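You operate a simulated robot arm through the tools that you are given. There is no shell and no other tool.

The job below is to be done with a simulated two-armed robot. You get a single attempt, and the scene is never put back.

TASK
Take the clips carton and put it on the red book. Take the amp card and leave it on the top of the grey cabinet. Take the purple plug of the patch rack and leave it on the back of the long wooden bench. Fetch the green valve carton and set it on top of the small loudspeaker. Switch the switch of the headphone box on. Fetch the silver mini pedal marked z and set it on the lower shelf of the service bench. Open the low red drawer. Any order will do. Set down upright: amp card, purple plug of the patch rack, green valve carton.
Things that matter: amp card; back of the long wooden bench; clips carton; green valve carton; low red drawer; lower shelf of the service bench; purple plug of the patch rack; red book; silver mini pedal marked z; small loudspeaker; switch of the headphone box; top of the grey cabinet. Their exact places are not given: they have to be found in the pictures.

Only the result counts: the job must be done as asked and must still hold three seconds after the hand-in. Knocking over, shifting, dropping, spilling or breaking anything else fails it.

THE ROBOT
Two 7-joint arms with two-finger parallel grippers on one trunk, on a base that drives. Base frame: it is fixed to the floor where the robot stands at the start and does not move with it; the origin is under the middle of the robot, x ahead of it, y to its left, z up. Lengths are in mm, angles in rad, forces in N, time in s.
The left shoulder is at the start at [70, 177, 1070], the right one opposite. With the tool pointing down near the work surface each hand reaches from about 100 to 520 mm from the robot's upright axis, wherever it stands, measured 20 degrees to its own side. Places, roughly: amp card [-3500, -5000, 750]; back of the long wooden bench (210x17 cm) [-1000, -2840, 760]; clips carton [-2500, 0, 1250]; green valve carton [-2000, -2500, 1250]; low red drawer [-2100, -5800, 200]; lower shelf of the service bench [-1600, -3200, 200]; purple plug of the patch rack (3x3x7 cm) [-2700, -700, 900]; red book [-1000, 1750, 250]; silver mini pedal marked z [-500, -2750, 750]; small loudspeaker (14x14x6 cm) [0, -3700, 1200]; switch of the headphone box [-1500, -6300, 1000]; top of the grey cabinet [-2800, -5400, 600]. Payload 3.43 kg a hand.
The TCP of each hand is the grasp point between the finger pads, 30 mm short of the fingertips. In the tool frame z runs along the fingers and y along their closing line. Largest opening 94 mm; finger width 28, thickness 10; the body of the gripper, 50 by 96 mm, starts 55 mm behind the TCP.
Orientation is told as [roll, pitch, yaw] about the base's x, y, z axes, in that order, counted from this pose: with the fingers straight down and closing along the base's y, the tool's x points along the base's -x, its y along +y and its z along -z.

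THE INTERFACE
- The arms move only by the tool move_arm. It takes "left_motion", "right_motion" or both (then of equal length, played together; a hand with none holds still); each is text: rows parted by semicolons, each of 7 numbers parted by spaces: the shift along the base's x, y, z in m, then the turn, a rotation vector about the base's x, y, z in rad, then the finger opening in m, from 0 to 0.094. In form: x y z ax ay az fingers; .... A call has 1 to 20 rows; each row shifts and turns the commanded pose from where the row before left it. A row lasts 0.2 s, in which the tool goes at most 50 mm and 0.15 rad; a call with a longer step from one row to the next is refused whole, and so is a gripper value outside its range. A pose out of reach is approached as far as the arm can. The call stops where the force on the tool passes 40 N (or 10 N more than at its start, if that is more) or the arm is blocked; 0.2 s more then pass. The fingers move at their own pace (about 153 mm/s each) and stop on an object; they squeeze with about 36 N. The grip force told is the motor's: it shows also when the fingers shut on nothing. Time passes only in rows, and 0.2 s behind the last, so rows that do not move let the fingers close. The reply holds the time, the measured pose of the TCP, the force on the tool along the base axes, the opening and the grip force, in the units named above and with some noise, with the torque about the TCP (base axes, N m) and any sound that the robot's microphone picked up.
- Cameras (640 x 400 px; columns grow to the right, rows downward): "scene" is now at [157.3, -13.6, 1391.1]; the picture's right is [-0.22, -0.98, 0.00], its down [-0.50, 0.11, -0.86] and it looks along [0.84, -0.19, -0.51] (base axes); focal length 260 px, centre (320, 200). "left" rides on the left gripper at [76, -14, -102] in its tool frame; the picture's right is [0.18, 0.98, 0.00], its down [-0.75, 0.14, -0.64] and it looks along [-0.63, 0.12, 0.77] (tool axes); focal length 243 px, centre (320, 200). "right" rides on the right gripper at [76, 14, -102] in its tool frame; the picture's right is [-0.18, 0.98, 0.00], its down [-0.75, -0.14, -0.64] and it looks along [-0.63, -0.12, 0.77] (tool axes); focal length 243 px, centre (320, 200).
- get_image(camera): a new picture of that camera. It takes no simulated time.
- lift_body(by): slides the trunk up (or, below 0, down) by that many mm; the arms and the scene camera ride with it, the base frame stays. It gives what a move gives, with no picture.
- steer(legs): drives the robot by 1 to 6 legs, each [ahead, turn to the left] in mm and rad, along the robot's own axes; the way and the turn of a leg run together, so that a leg with both is an arc; at most 1500 mm and 3.142 rad a leg. The arms and the cameras ride along, it lands a little off, and it stops where it bumps. It gives what a move gives.
- pan_tilt(pan, tilt): turns the head with the scene camera to pan (to the left, within 1.501 rad either way) and tilt (down, from -0.506 to 1.204), counted from straight ahead of the robot. It gives what a move gives.
- measure_at(camera, pixels): for up to 12 pixels [column, row] of the newest picture of that camera ("zoom" is the newest enlarged one), the place [x, y, z] in the base frame of the surface seen there, good to about 3 mm, but the place of the scene camera against the robot may be out by one fixed shift of up to 25 mm in any direction. It takes no simulated time.
- zoom(camera, box): a new picture of the part [left, top, right, bottom] of that camera's present view, enlarged. It takes no simulated time.
- hand_in(): hands the job in; it is judged then, once.

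Unless the task says otherwise, let go and move clear before handing in.

The tools are called after "Request:" as name(argument=value, ...) on one line, values as JSON. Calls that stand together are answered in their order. move_arm: Moves the arms, as the interface text tells. Its arguments: {"type":"object","properties":{"left_motion":{"type":"string"},"right_motion":{"type":"string"}},"required":[]} The other tools are called the same way: lift_body (by) slides the trunk up or down; steer (legs) drives the base; pan_tilt (pan, tilt) turns the head that bears the scene camera; get_image (camera) takes a picture; measure_at (camera, pixels) gives the place of the surface under pixels of a picture; zoom (camera, box) takes an enlarged picture of a part of a camera's view; hand_in () hands the job in.

At the start:

```text
clock: 0.0
left_tool_pos: [549.7, 206.3, 1169.1]
left_tcp_rot: [-0.001, 0.001, 0.0]
left_ft_force: [0.4, -0.3, 0.1]
left_ft_torque: [0.01, 0.03, 0.0]
left_opening: 93.8
left_finger_force: 0.1
right_tool_pos: [487.8, -265.0, 1226.4]
right_tcp_rot: [0.001, 0.0, 0.0]
right_ft_force: [1.0, -0.3, 0.8]
right_ft_torque: [0.0, -0.03, -0.02]
right_opening: 94.0
right_finger_force: 0.1
trunk travel left (down, up): [-650.0, 190.0]
robot x, y, heading: [-2.2, -0.3, 0.001]
head pan, tilt: [-0.222, 0.539]
```

scene: 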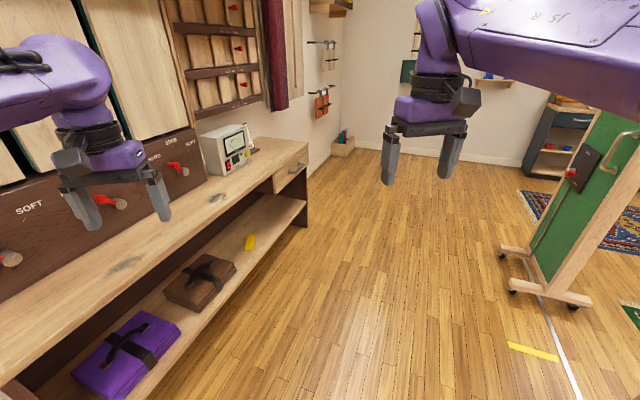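
right: 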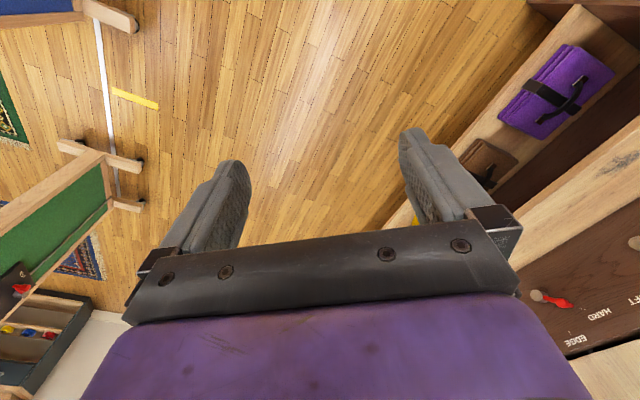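
left: 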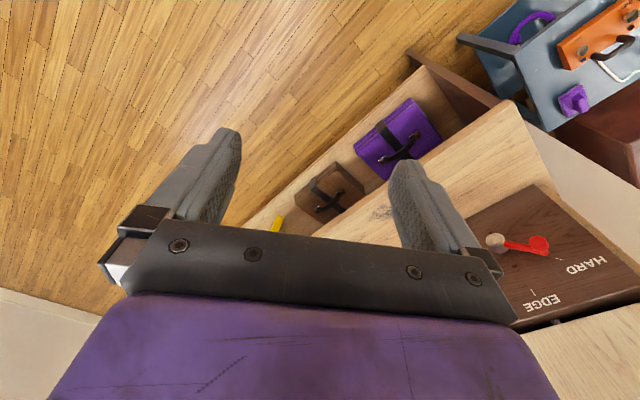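

The first picture shows a bench to the left with a device on it and a green board to the right; the targets lie behind and to the right of the robot. I'll look around with the head first.

Request:
pan_tilt(pan=-1.5, tilt=0.3)

Request:
get_image(camera="scene")

Request:
pan_tilt(pan=1.5, tilt=0.3)

Request:
get_image(camera="scene")

```text
clock: 1.4
left_tool_pos: [549.2, 207.4, 1168.4]
left_tcp_rot: [0.0, 0.0, 0.0]
left_ft_force: [-0.3, 0.2, 0.3]
left_ft_torque: [-0.01, 0.01, 0.0]
left_opening: 94.1
left_finger_force: 0.0
right_tool_pos: [488.5, -263.6, 1226.4]
right_tcp_rot: [-0.001, 0.0, 0.0]
right_ft_force: [-0.4, -0.7, -0.2]
right_ft_torque: [0.03, -0.01, 0.02]
right_opening: 94.3
right_finger_force: 0.0
trunk travel left (down, up): [-650.0, 190.0]
robot x, y, heading: [-1.4, 0.4, 0.001]
head pan, tilt: [-1.499, 0.3]
```

```text
taken
```

scene: 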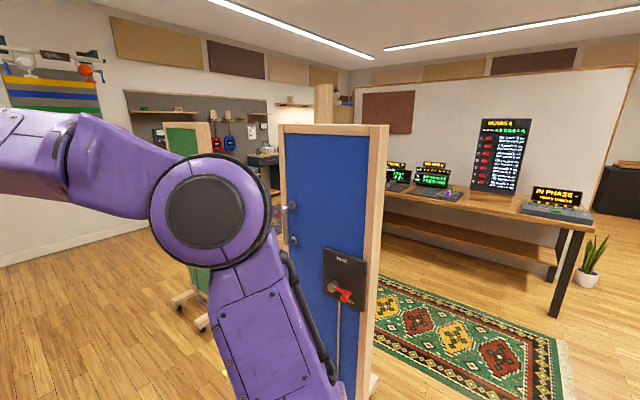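

```text
clock: 4.0
left_tool_pos: [550.1, 207.3, 1168.4]
left_tcp_rot: [0.0, -0.001, -0.001]
left_ft_force: [-0.1, -0.4, -0.5]
left_ft_torque: [0.03, -0.01, 0.02]
left_opening: 94.1
left_finger_force: 0.0
right_tool_pos: [487.5, -265.5, 1225.6]
right_tcp_rot: [-0.001, 0.0, 0.0]
right_ft_force: [0.3, -1.5, 0.3]
right_ft_torque: [0.04, -0.02, 0.0]
right_opening: 94.0
right_finger_force: 0.1
trunk travel left (down, up): [-650.0, 190.0]
robot x, y, heading: [1.4, 2.1, 0.0]
head pan, tilt: [1.499, 0.3]
```

```text
taken
```

scene: 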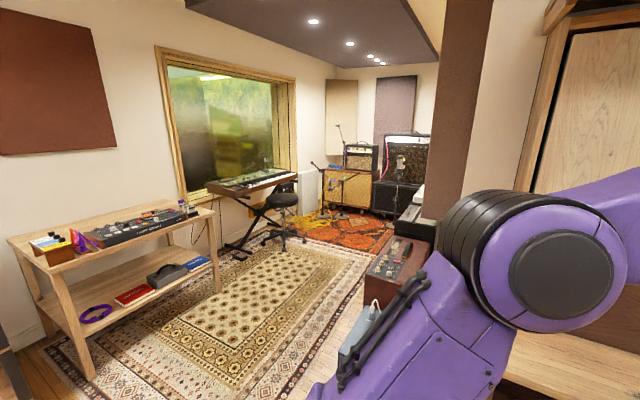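

The red book is on the low shelf table around (135,296) in the left view; a blue divider stands close at the right (335,200). I'll measure these.

Request:
measure_at(camera="scene", pixels=[[135, 296], [95, 314], [165, 275], [195, 263], [10, 240], [180, 210], [90, 375], [360, 350], [385, 270], [30, 330]])

Request:
zoom(camera="scene", box=[0, 180, 240, 380])

Request:
pan_tilt(pan=-1.5, tilt=0.7)

Request:
get_image(camera="scene")

Request:
measure_at(camera="scene", pixels=[[260, 60], [300, 100], [350, 180], [390, 50], [370, 250], [180, 200], [280, 10], [450, 200], [20, 200]])

```text
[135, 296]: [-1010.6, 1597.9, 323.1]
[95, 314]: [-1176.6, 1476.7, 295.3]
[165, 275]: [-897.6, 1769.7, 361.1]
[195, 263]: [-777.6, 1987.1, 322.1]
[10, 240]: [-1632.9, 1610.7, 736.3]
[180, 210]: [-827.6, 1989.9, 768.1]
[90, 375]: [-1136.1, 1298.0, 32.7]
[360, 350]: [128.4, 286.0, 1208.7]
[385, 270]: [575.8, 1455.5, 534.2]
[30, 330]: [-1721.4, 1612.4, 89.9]
```

```text
2.00 times, centred on (120, 280) of scene
```

zoom: 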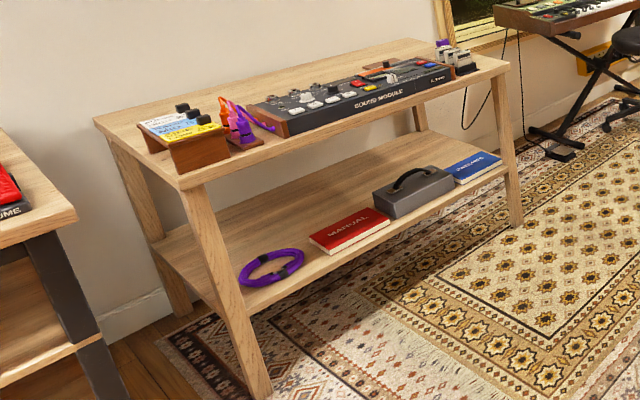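

```text
clock: 6.7
left_tool_pos: [549.1, 205.6, 1169.0]
left_tcp_rot: [0.0, 0.0, 0.0]
left_ft_force: [0.1, -0.1, 0.0]
left_ft_torque: [0.01, -0.01, -0.01]
left_opening: 94.0
left_finger_force: 0.0
right_tool_pos: [488.8, -266.6, 1224.9]
right_tcp_rot: [0.0, -0.001, -0.001]
right_ft_force: [-0.5, 0.5, -0.6]
right_ft_torque: [0.01, 0.01, -0.01]
right_opening: 93.9
right_finger_force: 0.0
trunk travel left (down, up): [-650.0, 190.0]
robot x, y, heading: [-2.3, -1.7, 0.005]
head pan, tilt: [-1.499, 0.7]
```

```text
taken
```

scene: 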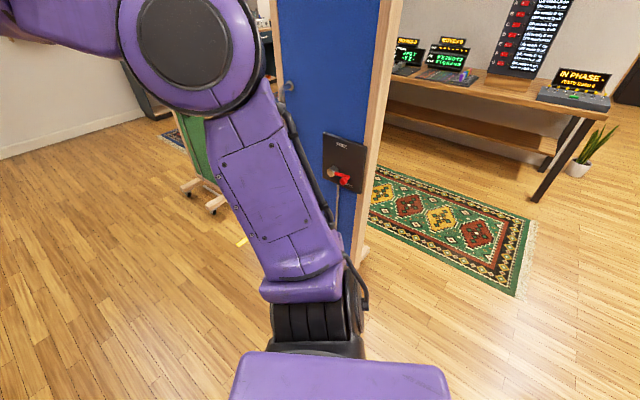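

```text
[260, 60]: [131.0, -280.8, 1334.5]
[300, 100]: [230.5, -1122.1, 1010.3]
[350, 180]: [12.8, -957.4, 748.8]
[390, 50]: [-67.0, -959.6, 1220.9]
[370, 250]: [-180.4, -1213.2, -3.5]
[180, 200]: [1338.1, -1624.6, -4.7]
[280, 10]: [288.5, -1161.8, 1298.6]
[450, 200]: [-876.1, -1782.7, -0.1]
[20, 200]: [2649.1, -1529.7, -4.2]
```

The red book is near [-1010, 1598, 315], and the divider edge is ~960 mm to the right. I'll tuck the hands in and turn around in place.

Request:
move_arm(left_motion="-0.05 0 0 0 0 0 0.094; -0.05 0 0 0 0 0 0.094; -0.05 0 0 0 0 0 0.094; -0.05 0 0 0 0 0 0.094; -0.04 0 0 0 0 0 0.094", right_motion="-0.05 0.01 -0.01 0 0 0 0.094; -0.05 0.01 -0.01 0 0 0 0.094; -0.04 0.01 -0.01 0 0 0 0.094; -0.04 0.01 -0.01 0 0 0 0.094; 0 0.01 -0.01 0 0 0 0.094")

Request:
steer(legs=[[0, -1.5]])

Request:
pan_tilt(pan=0, tilt=0.3)

Request:
get_image(camera="scene")

Request:
pan_tilt(pan=-1.5, tilt=0.3)

Request:
get_image(camera="scene")

```text
refused: row 1 steps farther than a row can; nothing moved
```

```text
clock: 10.8
left_tool_pos: [233.2, -539.7, 1168.4]
left_tcp_rot: [-0.002, 0.0, -1.526]
left_ft_force: [-0.2, 0.1, -0.2]
left_ft_torque: [-0.01, -0.02, -0.02]
left_opening: 94.0
left_finger_force: 0.1
right_tool_pos: [-242.1, -499.2, 1225.4]
right_tcp_rot: [0.0, 0.0, -1.526]
right_ft_force: [0.1, 0.3, 0.6]
right_ft_torque: [0.01, -0.01, -0.01]
right_opening: 94.2
right_finger_force: 0.0
trunk travel left (down, up): [-650.0, 190.0]
robot x, y, heading: [-1.5, 0.9, -1.527]
head pan, tilt: [-1.499, 0.7]
```

```text
clock: 12.4
left_tool_pos: [231.7, -539.3, 1168.1]
left_tcp_rot: [0.0, 0.0, -1.525]
left_ft_force: [0.0, -1.0, -0.7]
left_ft_torque: [0.0, 0.03, 0.01]
left_opening: 94.0
left_finger_force: 0.2
right_tool_pos: [-242.2, -499.3, 1226.0]
right_tcp_rot: [-0.001, 0.0, -1.526]
right_ft_force: [0.3, 0.4, 0.0]
right_ft_torque: [0.01, 0.01, -0.03]
right_opening: 94.3
right_finger_force: 0.0
trunk travel left (down, up): [-650.0, 190.0]
robot x, y, heading: [-2.1, -3.5, -1.522]
head pan, tilt: [0.0, 0.3]
```

```text
taken
```

scene: 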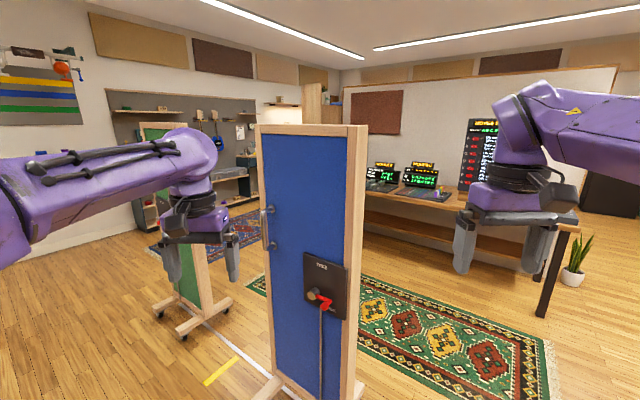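

```text
clock: 14.0
left_tool_pos: [231.8, -539.4, 1169.3]
left_tcp_rot: [0.0, -0.001, -1.526]
left_ft_force: [0.1, 0.3, -0.1]
left_ft_torque: [0.0, -0.01, -0.02]
left_opening: 93.9
left_finger_force: 0.1
right_tool_pos: [-241.9, -500.9, 1225.2]
right_tcp_rot: [0.001, -0.001, -1.526]
right_ft_force: [0.3, 1.5, -0.4]
right_ft_torque: [-0.04, 0.0, 0.01]
right_opening: 93.9
right_finger_force: 0.0
trunk travel left (down, up): [-650.0, 190.0]
robot x, y, heading: [0.7, -2.2, -1.526]
head pan, tilt: [-1.499, 0.3]
```

```text
taken
```

scene: 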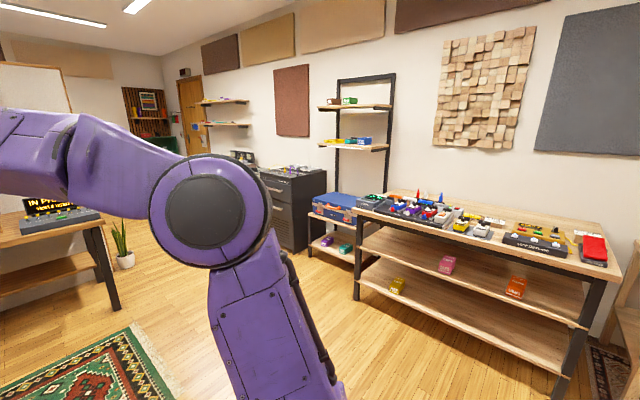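

Now the wall behind is visible: a shelf rack with cartons at (350,105) and a dark chest at (290,180) with a patch rack. I'll turn on to face it and tuck the hands.

Request:
steer(legs=[[0, -1.57]])

Request:
pan_tilt(pan=0, tilt=0.2)

Request:
get_image(camera="scene")

Request:
measure_at(camera="scene", pixels=[[320, 200], [280, 160], [240, 150], [350, 220], [420, 200]])

Request:
zoom(camera="scene", box=[200, 80, 440, 230])

```text
clock: 18.2
left_tool_pos: [-541.1, -227.5, 1168.0]
left_tcp_rot: [0.0, -0.001, -3.105]
left_ft_force: [-0.8, 0.3, 0.5]
left_ft_torque: [-0.01, -0.04, 0.0]
left_opening: 94.1
left_finger_force: 0.0
right_tool_pos: [-497.2, 247.8, 1226.0]
right_tcp_rot: [0.0, -0.002, -3.105]
right_ft_force: [0.1, 0.2, 0.7]
right_ft_torque: [0.0, -0.01, -0.02]
right_opening: 94.3
right_finger_force: 0.0
trunk travel left (down, up): [-650.0, 190.0]
robot x, y, heading: [1.2, -1.1, -3.104]
head pan, tilt: [-1.499, 0.3]
```

```text
clock: 19.8
left_tool_pos: [-541.1, -226.3, 1168.8]
left_tcp_rot: [-0.001, -0.001, -3.106]
left_ft_force: [0.1, 0.4, -0.1]
left_ft_torque: [-0.03, -0.03, -0.01]
left_opening: 94.1
left_finger_force: 0.2
right_tool_pos: [-497.7, 246.0, 1225.8]
right_tcp_rot: [-0.001, 0.001, -3.106]
right_ft_force: [-0.6, -0.1, 0.1]
right_ft_torque: [0.01, 0.02, -0.01]
right_opening: 94.2
right_finger_force: 0.0
trunk travel left (down, up): [-650.0, 190.0]
robot x, y, heading: [0.5, 1.0, -3.109]
head pan, tilt: [0.0, 0.201]
```

```text
taken
```

scene: 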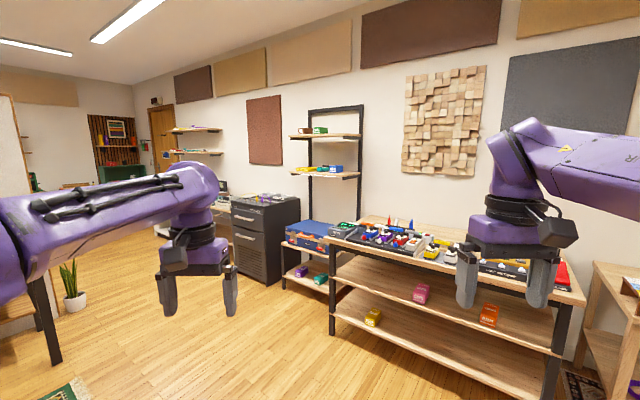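

```text
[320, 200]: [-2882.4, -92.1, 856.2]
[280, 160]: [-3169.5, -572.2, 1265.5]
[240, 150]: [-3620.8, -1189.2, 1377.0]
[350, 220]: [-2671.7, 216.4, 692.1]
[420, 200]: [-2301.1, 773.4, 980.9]
```

```text
2.67 times, centred on (320, 155) of scene
```

zoom: 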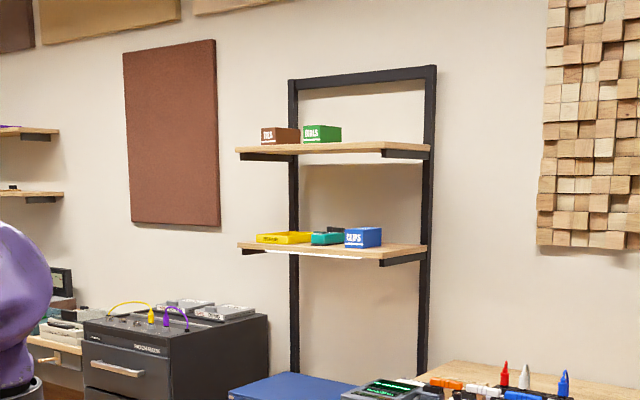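

I see the CLIPS carton (blue, zoom (363,237)) on the lower wall shelf and the patch rack on the dark chest with yellow and purple plugs (zoom (166,320)). Measuring.

Request:
measure_at(camera="zoom", pixels=[[363, 239], [363, 230], [410, 247], [250, 250], [166, 318], [152, 315], [180, 340], [120, 340], [250, 150], [420, 147], [270, 375], [450, 385]])

Request:
pan_tilt(pan=0, tilt=0.6)

Request:
get_image(camera="scene")

Request:
measure_at(camera="scene", pixels=[[335, 90], [280, 140], [238, 120], [270, 70], [330, 190], [550, 270], [545, 200], [330, 240], [60, 200], [30, 270]])

```text
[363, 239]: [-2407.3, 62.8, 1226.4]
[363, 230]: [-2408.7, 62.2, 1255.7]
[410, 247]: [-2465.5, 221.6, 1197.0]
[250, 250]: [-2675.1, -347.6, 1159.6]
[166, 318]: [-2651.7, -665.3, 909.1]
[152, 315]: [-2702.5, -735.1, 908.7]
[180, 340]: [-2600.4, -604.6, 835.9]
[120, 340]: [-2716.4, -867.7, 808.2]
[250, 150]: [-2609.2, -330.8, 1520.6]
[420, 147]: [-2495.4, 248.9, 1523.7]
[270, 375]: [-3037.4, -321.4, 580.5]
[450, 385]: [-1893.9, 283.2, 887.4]
```

```text
clock: 20.7
left_tool_pos: [-541.0, -227.0, 1169.1]
left_tcp_rot: [0.001, 0.001, -3.106]
left_ft_force: [-0.6, 0.5, -0.8]
left_ft_torque: [-0.01, 0.0, -0.01]
left_opening: 94.1
left_finger_force: 0.1
right_tool_pos: [-496.9, 246.9, 1225.9]
right_tcp_rot: [0.001, 0.0, -3.107]
right_ft_force: [-0.2, -0.3, 0.1]
right_ft_torque: [0.01, -0.06, 0.0]
right_opening: 94.0
right_finger_force: 0.0
trunk travel left (down, up): [-650.0, 190.0]
robot x, y, heading: [1.7, -0.8, -3.105]
head pan, tilt: [0.0, 0.6]
```

```text
taken
```

scene: 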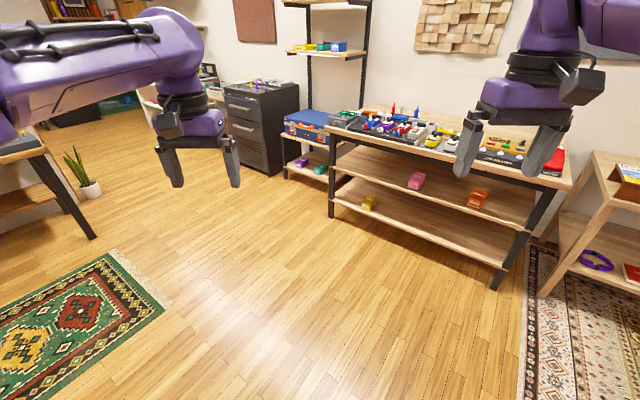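

```text
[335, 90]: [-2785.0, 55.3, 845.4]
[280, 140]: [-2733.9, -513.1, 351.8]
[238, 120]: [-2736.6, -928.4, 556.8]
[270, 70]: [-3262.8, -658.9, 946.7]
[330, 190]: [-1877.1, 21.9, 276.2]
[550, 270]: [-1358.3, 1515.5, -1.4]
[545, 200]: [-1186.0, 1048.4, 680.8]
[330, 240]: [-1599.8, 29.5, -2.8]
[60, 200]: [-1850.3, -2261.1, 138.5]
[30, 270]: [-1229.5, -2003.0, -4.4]
```

The carton is near [-2410, 65, 1240]; I need the footprint of the rack base and table before driving closer.

Request:
zoom(camera="scene", box=[210, 30, 450, 260])

Request:
measure_at(camera="scene", pixels=[[331, 216], [326, 132], [284, 178], [328, 182], [284, 135], [270, 175], [240, 160], [494, 288], [320, 175], [300, 190]])

```text
1.74 times, centred on (330, 145) of scene
```

zoom: 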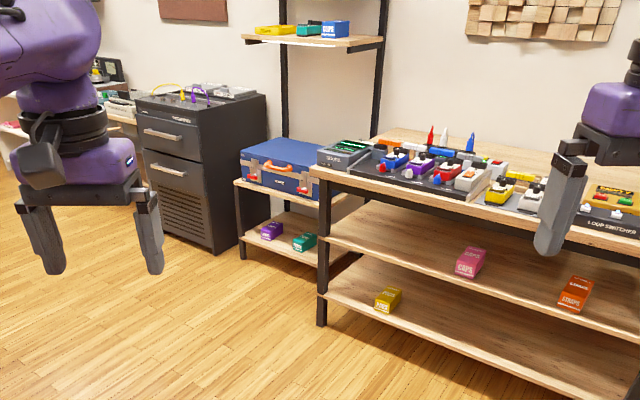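

```text
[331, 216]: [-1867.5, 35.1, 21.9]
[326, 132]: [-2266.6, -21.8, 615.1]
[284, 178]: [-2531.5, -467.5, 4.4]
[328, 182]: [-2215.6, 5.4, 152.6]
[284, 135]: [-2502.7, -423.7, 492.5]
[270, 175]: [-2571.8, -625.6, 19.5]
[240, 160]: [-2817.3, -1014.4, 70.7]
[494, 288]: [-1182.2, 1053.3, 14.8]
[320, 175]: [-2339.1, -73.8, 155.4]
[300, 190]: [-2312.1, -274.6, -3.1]
```

Geometry is clear: the back wall runs along d=(0.563,0.826), with the rack base front and table rotated ~34°. I'll retract the hands and drive to about (-1935,-443) facing the rack.

Request:
move_arm(left_motion="0.049 0 0 0 0 0 0.094; 0.049 0 0 0 0 0 0.094; 0.049 0 0 0 0 0 0.094; 0.049 0 0 0 0 0 0.094", right_motion="0.049 0 0 0 0 0 0.094; 0.049 0 0 0 0 0 0.094; 0.049 0 0 0 0 0 0.094; 0.02 0 0 0 0 0 0.094")

Request:
steer(legs=[[0, 0.19], [1250, 0]])

Request:
pan_tilt(pan=-0.4, tilt=0.4)

Request:
get_image(camera="scene")

```text
clock: 21.7
left_tool_pos: [-341.6, -226.9, 1171.5]
left_tcp_rot: [0.002, -0.005, -3.106]
left_ft_force: [-0.2, 0.9, -0.3]
left_ft_torque: [-0.02, 0.04, -0.03]
left_opening: 93.9
left_finger_force: 0.1
right_tool_pos: [-326.3, 248.1, 1226.0]
right_tcp_rot: [0.001, -0.005, -3.107]
right_ft_force: [0.3, -0.2, -0.3]
right_ft_torque: [0.01, 0.03, -0.02]
right_opening: 93.9
right_finger_force: 0.1
trunk travel left (down, up): [-650.0, 190.0]
robot x, y, heading: [-1.3, -1.0, -3.104]
head pan, tilt: [0.0, 0.6]
```

```text
clock: 28.6
left_tool_pos: [-1502.9, -543.0, 1169.7]
left_tcp_rot: [0.0, 0.001, -2.937]
left_ft_force: [0.2, 0.2, -0.7]
left_ft_torque: [-0.01, -0.01, -0.01]
left_opening: 94.1
left_finger_force: 0.1
right_tool_pos: [-1568.6, -71.9, 1225.5]
right_tcp_rot: [0.0, 0.001, -2.937]
right_ft_force: [0.8, 0.2, 0.0]
right_ft_torque: [0.02, 0.01, 0.04]
right_opening: 94.0
right_finger_force: 0.1
trunk travel left (down, up): [-650.0, 190.0]
robot x, y, heading: [-1200.6, -260.1, -2.941]
head pan, tilt: [0.0, 0.6]
```

```text
clock: 29.5
left_tool_pos: [-1503.9, -543.8, 1168.8]
left_tcp_rot: [0.0, 0.0, -2.937]
left_ft_force: [0.0, 0.5, 0.1]
left_ft_torque: [0.05, 0.01, 0.0]
left_opening: 93.7
left_finger_force: 0.1
right_tool_pos: [-1569.1, -73.1, 1225.5]
right_tcp_rot: [0.0, 0.001, -2.936]
right_ft_force: [-1.6, -0.3, 0.0]
right_ft_torque: [0.0, 0.02, -0.01]
right_opening: 94.1
right_finger_force: 0.1
trunk travel left (down, up): [-650.0, 190.0]
robot x, y, heading: [-1202.9, -262.8, -2.937]
head pan, tilt: [-0.4, 0.4]
```

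```text
taken
```

scene: 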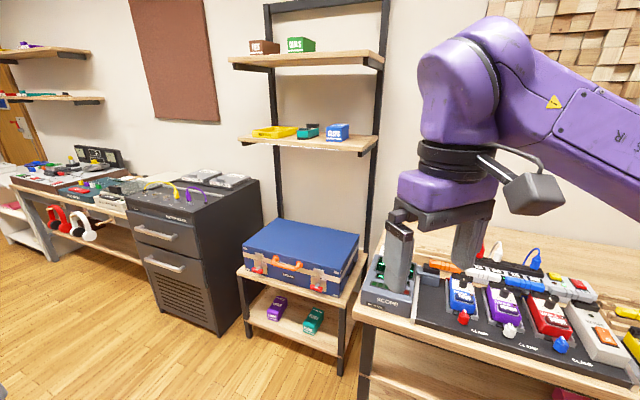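

The CLIPS carton is at (338,131) here, the shelf edge at (310,147). Zooming for exact positions.

Request:
zoom(camera="scene", box=[220, 90, 400, 200])

Request:
measure_at(camera="zoom", pixels=[[420, 170], [380, 167], [450, 165], [420, 155], [415, 127], [350, 210], [550, 220], [90, 185], [420, 185]])

Request:
zoom(camera="scene", box=[120, 150, 280, 250])

Request:
measure_at(camera="zoom", pixels=[[274, 170], [276, 190], [222, 162], [224, 180], [300, 200], [240, 250], [500, 200], [150, 200], [280, 195]])

```text
3.56 times, centred on (310, 145) of scene
```

zoom: 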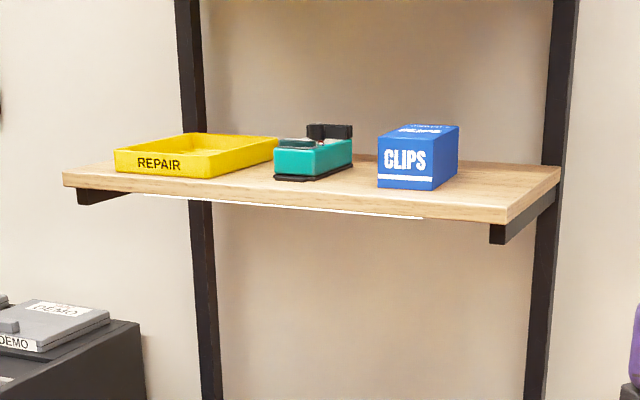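

```text
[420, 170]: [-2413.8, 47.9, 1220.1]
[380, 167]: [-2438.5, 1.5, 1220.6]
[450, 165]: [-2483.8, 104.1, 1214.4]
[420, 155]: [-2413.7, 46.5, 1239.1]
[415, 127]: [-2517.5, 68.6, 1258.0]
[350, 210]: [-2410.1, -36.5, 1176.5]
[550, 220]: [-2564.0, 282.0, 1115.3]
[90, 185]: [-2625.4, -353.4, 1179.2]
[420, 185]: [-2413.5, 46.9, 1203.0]
```

```text
4.00 times, centred on (200, 200) of scene
```

zoom: 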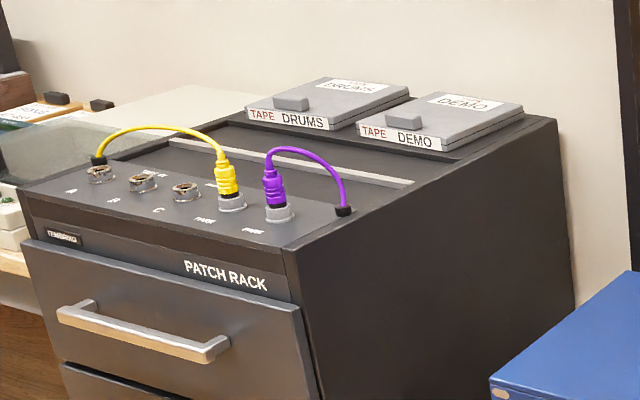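

```text
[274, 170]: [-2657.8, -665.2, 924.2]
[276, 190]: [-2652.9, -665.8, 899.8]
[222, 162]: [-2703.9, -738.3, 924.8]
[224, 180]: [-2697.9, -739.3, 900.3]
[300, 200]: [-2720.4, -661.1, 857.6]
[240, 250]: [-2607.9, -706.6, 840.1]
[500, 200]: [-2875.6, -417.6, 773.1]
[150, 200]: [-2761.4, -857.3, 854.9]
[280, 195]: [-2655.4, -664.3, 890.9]
```

Carton is ~62 wide x 100 deep x 60 high, its front about 50 mm behind the shelf edge. I'll drive up in front of the rack, turn to face it, and raise the trunk.

Request:
steer(legs=[[855, 0.008], [0, -0.81]])

Request:
lift_body(by=150)

Request:
pan_tilt(pan=-0.2, tilt=0.4)

Request:
get_image(camera="scene")

Request:
get_image(camera="right")

```text
clock: 36.1
left_tool_pos: [-2443.9, -411.2, 1170.4]
left_tcp_rot: [-0.001, 0.0, 2.535]
left_ft_force: [-0.5, 0.1, 0.3]
left_ft_torque: [0.02, -0.01, 0.0]
left_opening: 94.0
left_finger_force: 0.1
right_tool_pos: [-2146.1, -41.1, 1226.0]
right_tcp_rot: [0.0, 0.0, 2.533]
right_ft_force: [-0.4, 0.4, 0.8]
right_ft_torque: [0.03, -0.01, 0.02]
right_opening: 93.9
right_finger_force: 0.1
trunk travel left (down, up): [-650.0, 190.0]
robot x, y, heading: [-2032.5, -435.2, 2.534]
head pan, tilt: [-0.4, 0.4]
```

```text
clock: 37.9
left_tool_pos: [-2443.8, -412.2, 1319.4]
left_tcp_rot: [0.0, 0.0, 2.534]
left_ft_force: [0.2, 0.3, 0.6]
left_ft_torque: [0.01, -0.02, -0.02]
left_opening: 93.9
left_finger_force: 0.1
right_tool_pos: [-2146.4, -40.4, 1375.6]
right_tcp_rot: [0.001, -0.001, 2.535]
right_ft_force: [1.2, 0.0, 0.1]
right_ft_torque: [0.06, 0.02, 0.0]
right_opening: 94.1
right_finger_force: 0.2
trunk travel left (down, up): [-800.0, 40.0]
robot x, y, heading: [-2030.0, -434.8, 2.536]
head pan, tilt: [-0.4, 0.4]
```

```text
clock: 38.6
left_tool_pos: [-2442.4, -410.5, 1321.2]
left_tcp_rot: [0.0, -0.001, 2.536]
left_ft_force: [-0.4, -0.2, -0.8]
left_ft_torque: [0.04, -0.05, 0.02]
left_opening: 93.9
left_finger_force: 0.1
right_tool_pos: [-2145.8, -39.1, 1376.5]
right_tcp_rot: [0.0, 0.0, 2.533]
right_ft_force: [0.2, 0.4, 1.2]
right_ft_torque: [-0.02, -0.02, 0.03]
right_opening: 93.8
right_finger_force: 0.1
trunk travel left (down, up): [-800.0, 40.0]
robot x, y, heading: [-2033.3, -437.3, 2.534]
head pan, tilt: [-0.201, 0.4]
```

```text
taken
```

scene: 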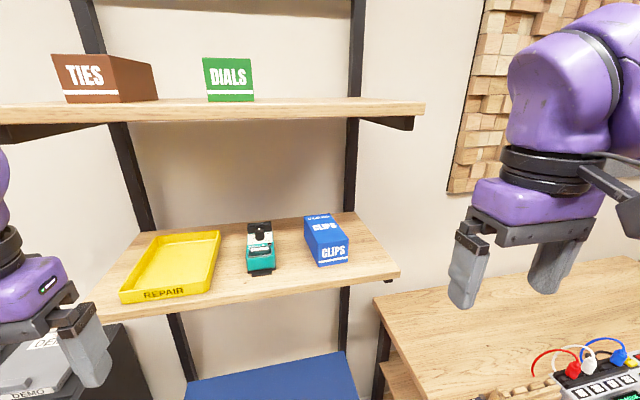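

```text
taken
```

right: 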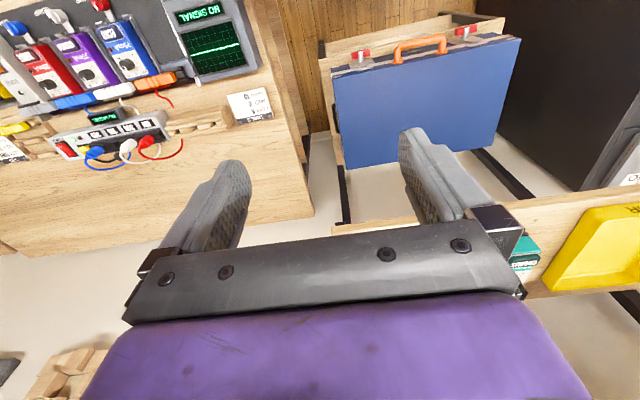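

The CLIPS carton is clear of the teal pedal here (carton at (326,240), pedal at (260,248)). Measuring both with the scene camera.

Request:
zoom(camera="scene", box=[220, 190, 420, 315])

Request:
measure_at(camera="zoom", pixels=[[272, 85], [366, 78], [410, 168], [313, 183], [315, 235], [410, 225], [340, 130], [365, 210], [175, 250], [175, 160], [250, 150], [560, 240]])

```text
3.20 times, centred on (320, 252) of scene
```

zoom: 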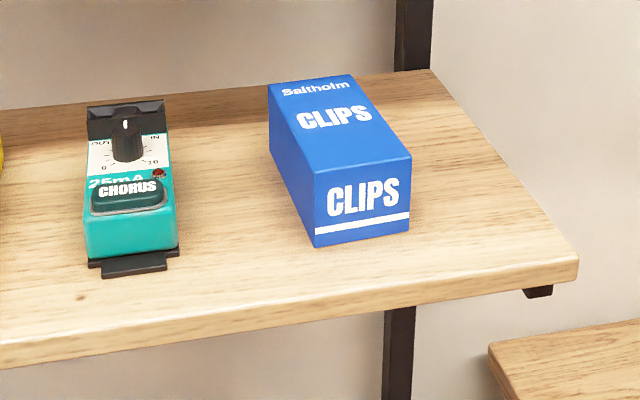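

```text
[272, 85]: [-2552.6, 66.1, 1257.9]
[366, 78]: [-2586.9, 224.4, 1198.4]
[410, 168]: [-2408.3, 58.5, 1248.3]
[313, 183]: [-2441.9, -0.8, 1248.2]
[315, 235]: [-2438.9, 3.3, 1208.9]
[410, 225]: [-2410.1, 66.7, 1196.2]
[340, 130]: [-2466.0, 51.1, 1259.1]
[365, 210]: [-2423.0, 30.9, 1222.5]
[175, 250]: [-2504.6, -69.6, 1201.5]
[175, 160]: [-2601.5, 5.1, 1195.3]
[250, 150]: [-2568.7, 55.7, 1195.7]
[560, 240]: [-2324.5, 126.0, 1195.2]
```

The carton spans about (-2442,-1)→(-2408,58) at the front, 130 deep, z 1195–1258. I'll tilt the right hand forward 0.8 rad and bring it in front of the carton to check with the hand camera.

Request:
move_arm(right_motion="-0.023 0 -0.0095 0.0571 0.0821 0 0.094; -0.023 0 -0.0095 0.0571 0.0821 0 0.094; -0.023 0 -0.0095 0.0571 0.0821 0 0.094; -0.023 0 -0.0095 0.0571 0.0821 0 0.094; -0.023 0 -0.0095 0.0571 0.0821 0 0.094; -0.023 0 -0.0095 0.0571 0.0821 0 0.094; -0.023 0 -0.0095 0.0571 0.0821 0 0.094; -0.023 0 -0.0095 0.0571 0.0821 0 0.094; 0 0 0 0 0 0 0.094")

Request:
get_image(camera="right")

Request:
get_image(camera="scene")

```text
clock: 40.6
left_tool_pos: [-2443.3, -411.5, 1321.1]
left_tcp_rot: [0.0, -0.002, 2.534]
left_ft_force: [0.0, -0.3, 0.1]
left_ft_torque: [-0.01, 0.02, 0.05]
left_opening: 93.9
left_finger_force: 0.0
right_tool_pos: [-2331.6, -41.1, 1300.6]
right_tcp_rot: [0.0, -0.8, 2.534]
right_ft_force: [0.7, -0.4, -0.6]
right_ft_torque: [0.01, 0.01, -0.02]
right_opening: 93.9
right_finger_force: 0.1
trunk travel left (down, up): [-800.0, 40.0]
robot x, y, heading: [-2031.9, -436.6, 2.535]
head pan, tilt: [-0.201, 0.4]
```

```text
taken
```

right: 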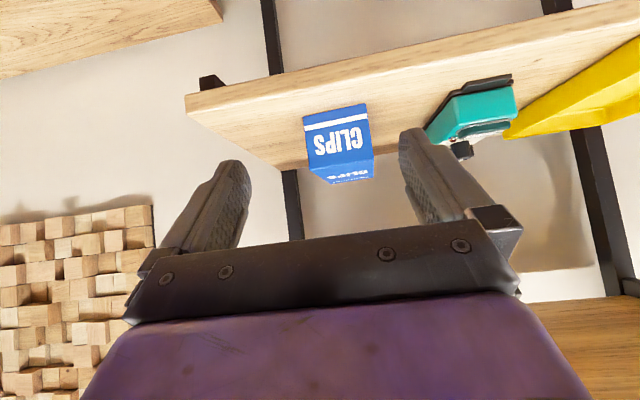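

```text
taken
```

scene: 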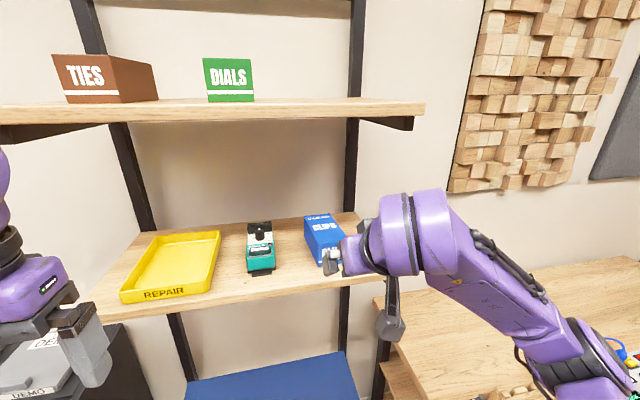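

The carton shows between the fingers at (340,140) in the hand view. Measuring its corners there to calibrate.

Request:
measure_at(camera="right", pixels=[[307, 117], [365, 107], [370, 152], [312, 162], [340, 140], [345, 175], [345, 115], [440, 130], [290, 130], [250, 110]])

Request:
zoom(camera="right", box=[240, 60, 480, 220])

```text
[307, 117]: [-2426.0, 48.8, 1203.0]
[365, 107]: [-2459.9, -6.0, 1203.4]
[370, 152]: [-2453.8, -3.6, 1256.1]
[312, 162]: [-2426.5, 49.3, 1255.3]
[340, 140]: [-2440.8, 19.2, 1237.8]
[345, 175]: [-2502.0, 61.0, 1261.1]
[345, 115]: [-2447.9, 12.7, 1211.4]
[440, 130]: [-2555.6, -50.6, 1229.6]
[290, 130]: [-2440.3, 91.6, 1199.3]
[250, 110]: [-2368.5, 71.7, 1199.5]
```

```text
2.50 times, centred on (360, 140) of right
```

zoom: 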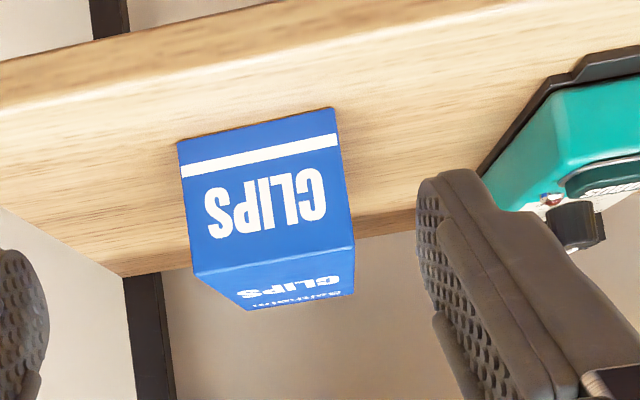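

Hand camera gives the front face from (-2426,49) to (-2457,-5), z 1199–1259 (scene camera is off by about +17,+7). I'll descend to pre-grasp, slide forward and close.

Request:
move_arm(right_motion="-0.018 0.010 -0.0203 0 0 0.02 0.094; -0.018 0.010 -0.0203 0 0 0.02 0.094; -0.018 0.010 -0.0203 0 0 0.02 0.094; 0 0 0 0 0 0 0.094")

Request:
get_image(camera="right")

```text
clock: 41.6
left_tool_pos: [-2444.2, -410.7, 1319.4]
left_tcp_rot: [-0.001, 0.0, 2.534]
left_ft_force: [0.0, 0.9, -1.3]
left_ft_torque: [0.01, -0.02, -0.01]
left_opening: 94.1
left_finger_force: 0.0
right_tool_pos: [-2385.1, -11.3, 1236.3]
right_tcp_rot: [-0.002, -0.8, 2.597]
right_ft_force: [0.4, 0.2, 0.2]
right_ft_torque: [-0.02, -0.01, -0.01]
right_opening: 94.2
right_finger_force: 0.0
trunk travel left (down, up): [-800.0, 40.0]
robot x, y, heading: [-2031.4, -433.6, 2.531]
head pan, tilt: [-0.201, 0.4]
```

```text
taken
```

right: 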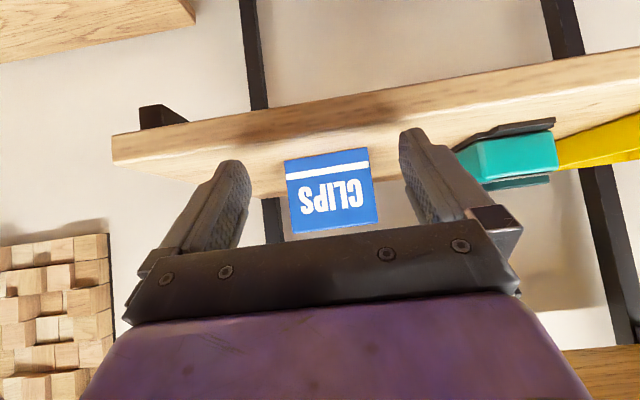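

Carton at (330,190) sits roughly between the fingers. Re-measuring before sliding in.

Request:
measure_at(camera="right", pixels=[[290, 175], [364, 165], [372, 215], [298, 225], [332, 195], [250, 190], [402, 150]])

```text
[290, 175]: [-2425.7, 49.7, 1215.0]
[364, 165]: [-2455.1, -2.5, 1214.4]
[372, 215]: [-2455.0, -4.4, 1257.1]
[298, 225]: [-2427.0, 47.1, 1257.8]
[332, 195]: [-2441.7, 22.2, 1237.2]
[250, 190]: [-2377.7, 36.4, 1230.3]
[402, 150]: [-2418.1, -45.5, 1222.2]
```

The carton is centred (lateral error <1 mm). Sliding forward 110 mm and closing.

Request:
move_arm(right_motion="-0.0188 0.0114 0.001 0 0 0 0.094; -0.0188 0.0114 0.001 0 0 0 0.094; -0.0188 0.0114 0.001 0 0 0 0.094; -0.0188 0.0114 0 0 0 0 0.094; -0.0188 0.0114 0 0 0 0 0.094; 0 0 0 0 0 0 0.05; 0 0 0 0 0 0 0.05; 0 0 0 0 0 0 0.05")

Request:
get_image(camera="right")

```text
clock: 43.4
left_tool_pos: [-2444.3, -411.1, 1319.9]
left_tcp_rot: [0.001, 0.0, 2.534]
left_ft_force: [0.3, -0.6, -0.6]
left_ft_torque: [-0.02, -0.01, 0.02]
left_opening: 94.0
left_finger_force: 0.0
right_tool_pos: [-2478.4, 45.9, 1242.1]
right_tcp_rot: [-0.003, -0.797, 2.595]
right_ft_force: [-0.5, 0.3, -0.7]
right_ft_torque: [-0.06, 0.0, 0.02]
right_opening: 74.1
right_finger_force: 35.9
trunk travel left (down, up): [-800.0, 40.0]
robot x, y, heading: [-2029.5, -435.4, 2.538]
head pan, tilt: [-0.201, 0.4]
```

```text
taken
```

right: 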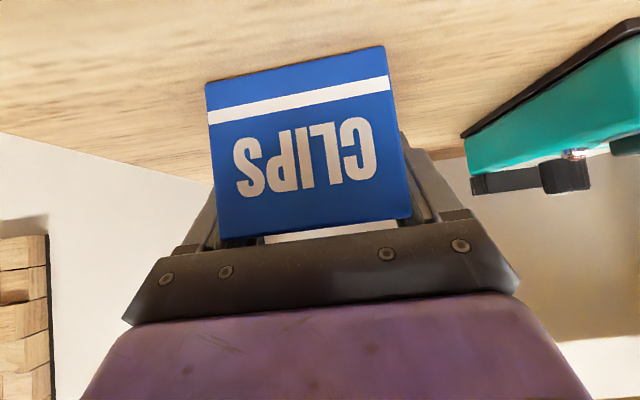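

Gripped (opening 74, force 36). Lifting and drawing straight back off the shelf.

Request:
move_arm(right_motion="0 0 0.01 0 0 0 0.05; 0 0 0.015 0 0 0 0.05; 0 0 0.015 0 0 0 0.05; 0.03 -0.018 0 0 0 0 0.05; 0.035 -0.021 0 0 0 0 0.05; 0.035 -0.021 0 0 0 0 0.05; 0.035 -0.021 0 0 0 0 0.05; 0.035 -0.021 0 0 0 0 0.05; 0.035 -0.021 0 0 0 0 0.05; 0.035 -0.021 0 0 0 0 0.05")

Request:
get_image(camera="right")

Request:
get_image(camera="scene")

```text
clock: 45.6
left_tool_pos: [-2441.6, -409.7, 1322.4]
left_tcp_rot: [0.002, -0.001, 2.534]
left_ft_force: [1.1, 0.3, -0.7]
left_ft_torque: [0.01, -0.01, 0.01]
left_opening: 94.0
left_finger_force: 0.1
right_tool_pos: [-2251.7, -66.2, 1280.6]
right_tcp_rot: [0.0, -0.802, 2.597]
right_ft_force: [1.1, 0.1, -1.7]
right_ft_torque: [-0.01, -0.05, -0.02]
right_opening: 69.0
right_finger_force: 36.2
right hand out of reach, approached as far as the arm can: row 9, 10
trunk travel left (down, up): [-800.0, 40.0]
robot x, y, heading: [-2029.3, -432.4, 2.532]
head pan, tilt: [-0.201, 0.4]
```

```text
taken
```

right: 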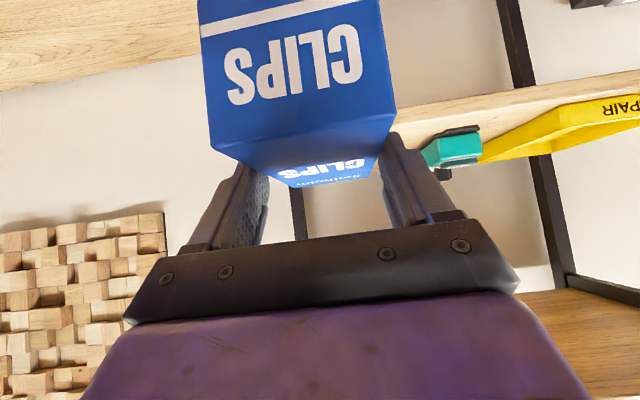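

```text
taken
```

scene: 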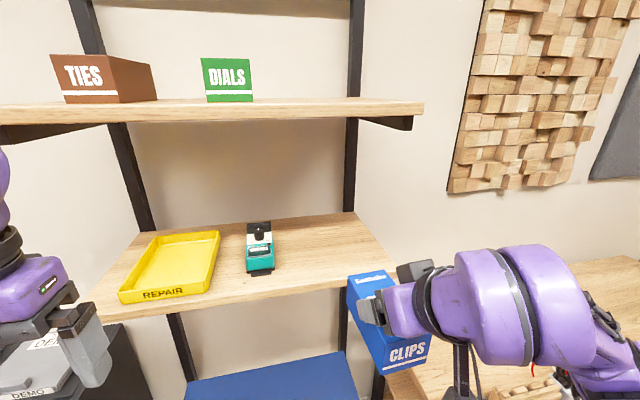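

The carton seems to have pitched in the grip (top face now visible at (320,170)). Measuring its corners.

Request:
measure_at(camera="right", pixels=[[205, 40], [380, 5], [392, 110], [215, 145], [240, 155], [375, 130], [290, 184], [375, 176], [300, 80]])

Request:
measure_at(camera="scene", pixels=[[352, 282], [390, 272], [385, 340], [425, 335], [390, 368], [422, 355], [370, 300]])

Request:
zoom(camera="scene", box=[320, 230, 520, 380])

```text
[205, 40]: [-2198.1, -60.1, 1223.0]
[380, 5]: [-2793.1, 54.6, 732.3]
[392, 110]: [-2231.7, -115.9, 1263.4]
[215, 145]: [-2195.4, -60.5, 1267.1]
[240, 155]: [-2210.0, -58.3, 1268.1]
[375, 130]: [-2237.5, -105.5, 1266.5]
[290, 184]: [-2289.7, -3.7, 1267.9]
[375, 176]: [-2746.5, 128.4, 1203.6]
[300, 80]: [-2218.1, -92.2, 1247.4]
```

```text
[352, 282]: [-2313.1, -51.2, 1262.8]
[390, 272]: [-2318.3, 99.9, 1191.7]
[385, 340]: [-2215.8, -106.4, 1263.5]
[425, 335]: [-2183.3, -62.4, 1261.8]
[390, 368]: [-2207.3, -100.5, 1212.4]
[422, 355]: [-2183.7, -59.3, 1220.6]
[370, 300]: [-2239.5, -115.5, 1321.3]
```

```text
2.67 times, centred on (420, 305) of scene
```

zoom: 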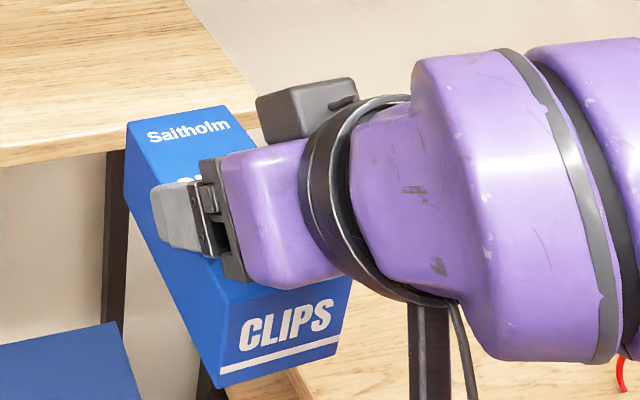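

The carton stayed level but slid ~30 mm down in the grip: only the fingertips hold it (TCP 1281, carton top 1267). I'll carefully take it back over the shelf (bottom ~1204 vs shelf 1199) to regrip lower.

Request:
move_arm(right_motion="-0.015 0.009 0.003 0 0 0 0.05; -0.02 0.012 0.003 0 0 0 0.05; -0.02 0.012 0.002 0 0 0 0.05")

Request:
get_image(camera="right")

Request:
measure_at(camera="right", pixels=[[205, 40], [392, 110], [215, 145], [240, 155], [375, 130], [290, 184], [300, 80]])

```text
clock: 46.4
left_tool_pos: [-2444.3, -410.2, 1319.3]
left_tcp_rot: [0.001, -0.001, 2.535]
left_ft_force: [0.0, 0.6, 0.0]
left_ft_torque: [0.04, -0.03, -0.02]
left_opening: 94.3
left_finger_force: 0.0
right_tool_pos: [-2309.9, -31.9, 1288.6]
right_tcp_rot: [0.0, -0.797, 2.595]
right_ft_force: [-0.3, 0.6, -3.1]
right_ft_torque: [-0.01, -0.08, -0.01]
right_opening: 69.3
right_finger_force: 36.6
trunk travel left (down, up): [-800.0, 40.0]
robot x, y, heading: [-2029.8, -435.3, 2.535]
head pan, tilt: [-0.201, 0.4]
```

```text
taken
```

right: 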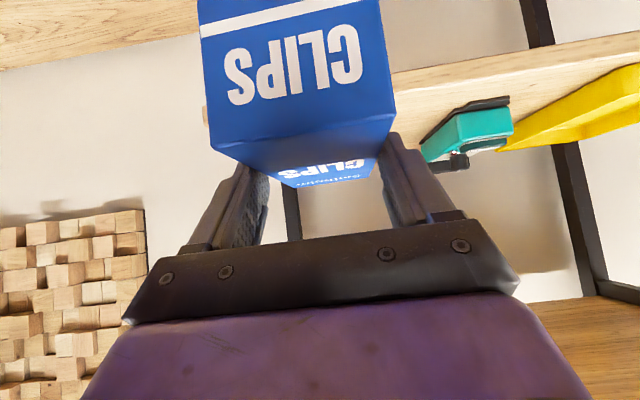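

```text
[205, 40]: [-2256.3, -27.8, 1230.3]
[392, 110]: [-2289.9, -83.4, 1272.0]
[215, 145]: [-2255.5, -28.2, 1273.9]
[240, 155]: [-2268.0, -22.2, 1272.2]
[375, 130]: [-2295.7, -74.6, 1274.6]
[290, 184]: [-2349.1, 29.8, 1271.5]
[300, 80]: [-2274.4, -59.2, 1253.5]
```

It holds steady with the hand (3 N). Continuing forward over the shelf, then lowering until it rests.

Request:
move_arm(right_motion="-0.025 0.015 0 0 0 0 0.05; -0.025 0.015 0 0 0 0 0.05; -0.025 0.015 0 0 0 0 0.05; -0.025 0.015 0 0 0 0 0.05; -0.025 0.015 0 0 0 0 0.05; 0 0 -0.005 0 0 0 0.05; 0 0 -0.004 0 0 0 0.05; 0 0 -0.003 0 0 0 0.05")

Request:
get_image(camera="right")

Request:
measure_at(camera="right", pixels=[[205, 40], [392, 110], [215, 145], [240, 155], [375, 130], [290, 184], [300, 80], [420, 40], [440, 100]])

```text
clock: 48.2
left_tool_pos: [-2444.0, -410.9, 1320.3]
left_tcp_rot: [0.001, 0.0, 2.533]
left_ft_force: [0.0, -0.2, 0.0]
left_ft_torque: [0.0, 0.01, 0.03]
left_opening: 94.0
left_finger_force: 0.1
right_tool_pos: [-2431.5, 40.4, 1275.6]
right_tcp_rot: [-0.002, -0.8, 2.594]
right_ft_force: [-1.0, 2.2, 2.1]
right_ft_torque: [0.13, -0.24, 0.13]
right_opening: 69.4
right_finger_force: 35.6
trunk travel left (down, up): [-800.0, 40.0]
robot x, y, heading: [-2031.8, -436.3, 2.535]
head pan, tilt: [-0.201, 0.4]
```

```text
taken
```

right: 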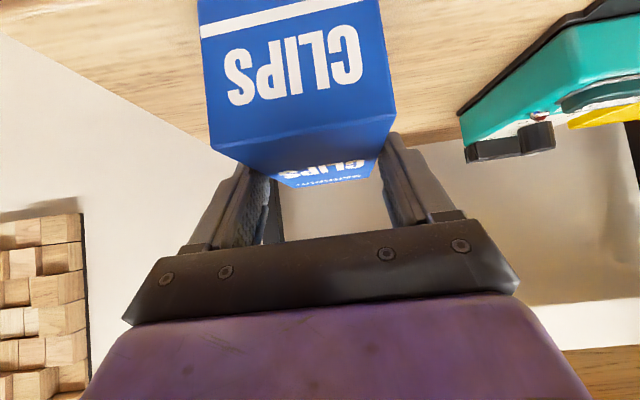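

```text
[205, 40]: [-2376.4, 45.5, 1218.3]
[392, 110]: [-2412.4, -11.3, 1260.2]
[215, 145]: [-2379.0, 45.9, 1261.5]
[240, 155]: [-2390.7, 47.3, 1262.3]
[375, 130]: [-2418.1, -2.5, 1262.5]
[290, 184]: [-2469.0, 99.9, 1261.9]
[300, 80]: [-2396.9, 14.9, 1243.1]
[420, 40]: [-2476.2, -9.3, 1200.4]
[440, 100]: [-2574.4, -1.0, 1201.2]
```

Resting on the shelf. Releasing, lowering 35 mm, moving 18 mm deeper, and regripping with longer closing time.

Request:
move_arm(right_motion="0 0 0 0 0 0 0.094; 0 0 0 0 0 0 0.094; 0 0 -0.012 0 0 0 0.094; 0 0 -0.012 0 0 0 0.094; 0 0 -0.012 0 0 0 0.094; -0.0155 0.0093 0 0 0 0 0.094; 0 0 0 0 0 0 0.03; 0 0 0 0 0 0 0.03; 0 0 0 0 0 0 0.03; 0 0 0 0 0 0 0.03; 0 0 0 0 0 0 0.03; 0 0 0 0 0 0 0.03")

Request:
get_image(camera="right")

```text
clock: 50.8
left_tool_pos: [-2443.5, -411.4, 1320.5]
left_tcp_rot: [0.0, 0.001, 2.534]
left_ft_force: [0.6, -0.3, 0.4]
left_ft_torque: [-0.02, -0.02, -0.03]
left_opening: 94.0
left_finger_force: 0.2
right_tool_pos: [-2448.2, 50.2, 1240.6]
right_tcp_rot: [-0.002, -0.8, 2.596]
right_ft_force: [-1.7, -0.5, 4.9]
right_ft_torque: [-0.2, 0.15, 0.05]
right_opening: 74.3
right_finger_force: 36.3
trunk travel left (down, up): [-800.0, 40.0]
robot x, y, heading: [-2031.0, -439.5, 2.536]
head pan, tilt: [-0.201, 0.4]
```

```text
taken
```

right: 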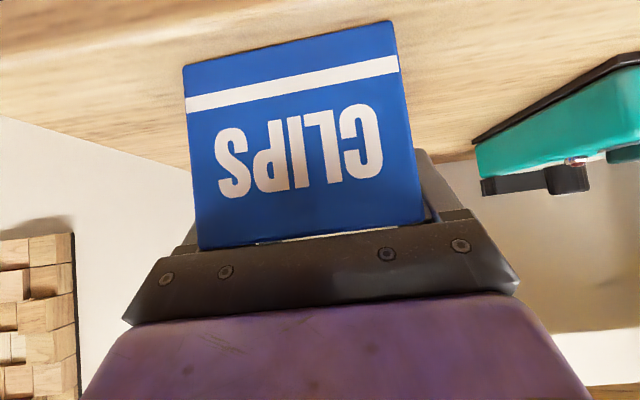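

Opening 74 again: the finger bases are pinching the carton's front edge rather than the pads. I'll open, back off ~27 mm and up 8 mm so the pads (opening ~69) hold it.

Request:
move_arm(right_motion="0 0 0 0 0 0 0.094; 0 0 0 0 0 0 0.094; 0.0115 -0.007 0.004 0 0 0 0.094; 0.0115 -0.007 0.004 0 0 0 0.094; 0 0 0 0 0 0 0.03; 0 0 0 0 0 0 0.03; 0 0 0 0 0 0 0.03; 0 0 0 0 0 0 0.03; 0 0 0 0 0 0 0.03")

Request:
get_image(camera="right")

Request:
measure_at(camera="right", pixels=[[215, 60], [380, 40], [395, 130], [215, 170], [300, 100], [300, 175], [320, 190]])

```text
clock: 52.8
left_tool_pos: [-2443.7, -410.4, 1319.8]
left_tcp_rot: [0.0, -0.003, 2.535]
left_ft_force: [1.1, -0.1, -0.8]
left_ft_torque: [0.01, 0.03, 0.01]
left_opening: 93.8
left_finger_force: 0.1
right_tool_pos: [-2423.2, 38.5, 1248.2]
right_tcp_rot: [-0.003, -0.802, 2.596]
right_ft_force: [0.8, 1.1, 2.3]
right_ft_torque: [0.31, 0.14, 0.01]
right_opening: 74.3
right_finger_force: 36.1
trunk travel left (down, up): [-800.0, 40.0]
robot x, y, heading: [-2030.0, -436.8, 2.537]
head pan, tilt: [-0.201, 0.4]
```

```text
taken
```

right: 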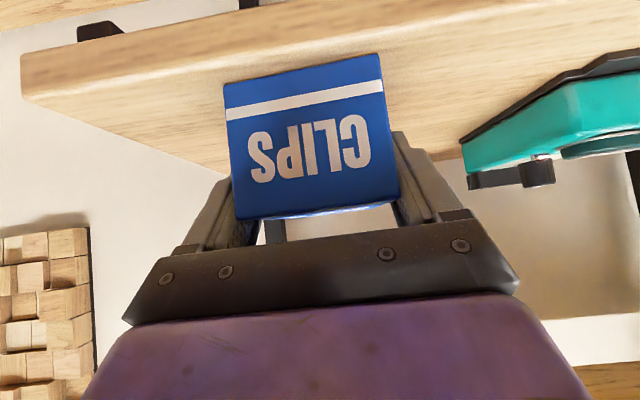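

```text
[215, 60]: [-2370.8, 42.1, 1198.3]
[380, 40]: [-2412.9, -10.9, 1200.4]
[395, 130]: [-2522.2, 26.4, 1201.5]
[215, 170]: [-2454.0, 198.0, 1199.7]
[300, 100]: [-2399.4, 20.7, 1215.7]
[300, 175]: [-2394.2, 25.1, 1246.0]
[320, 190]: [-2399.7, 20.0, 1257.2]
```

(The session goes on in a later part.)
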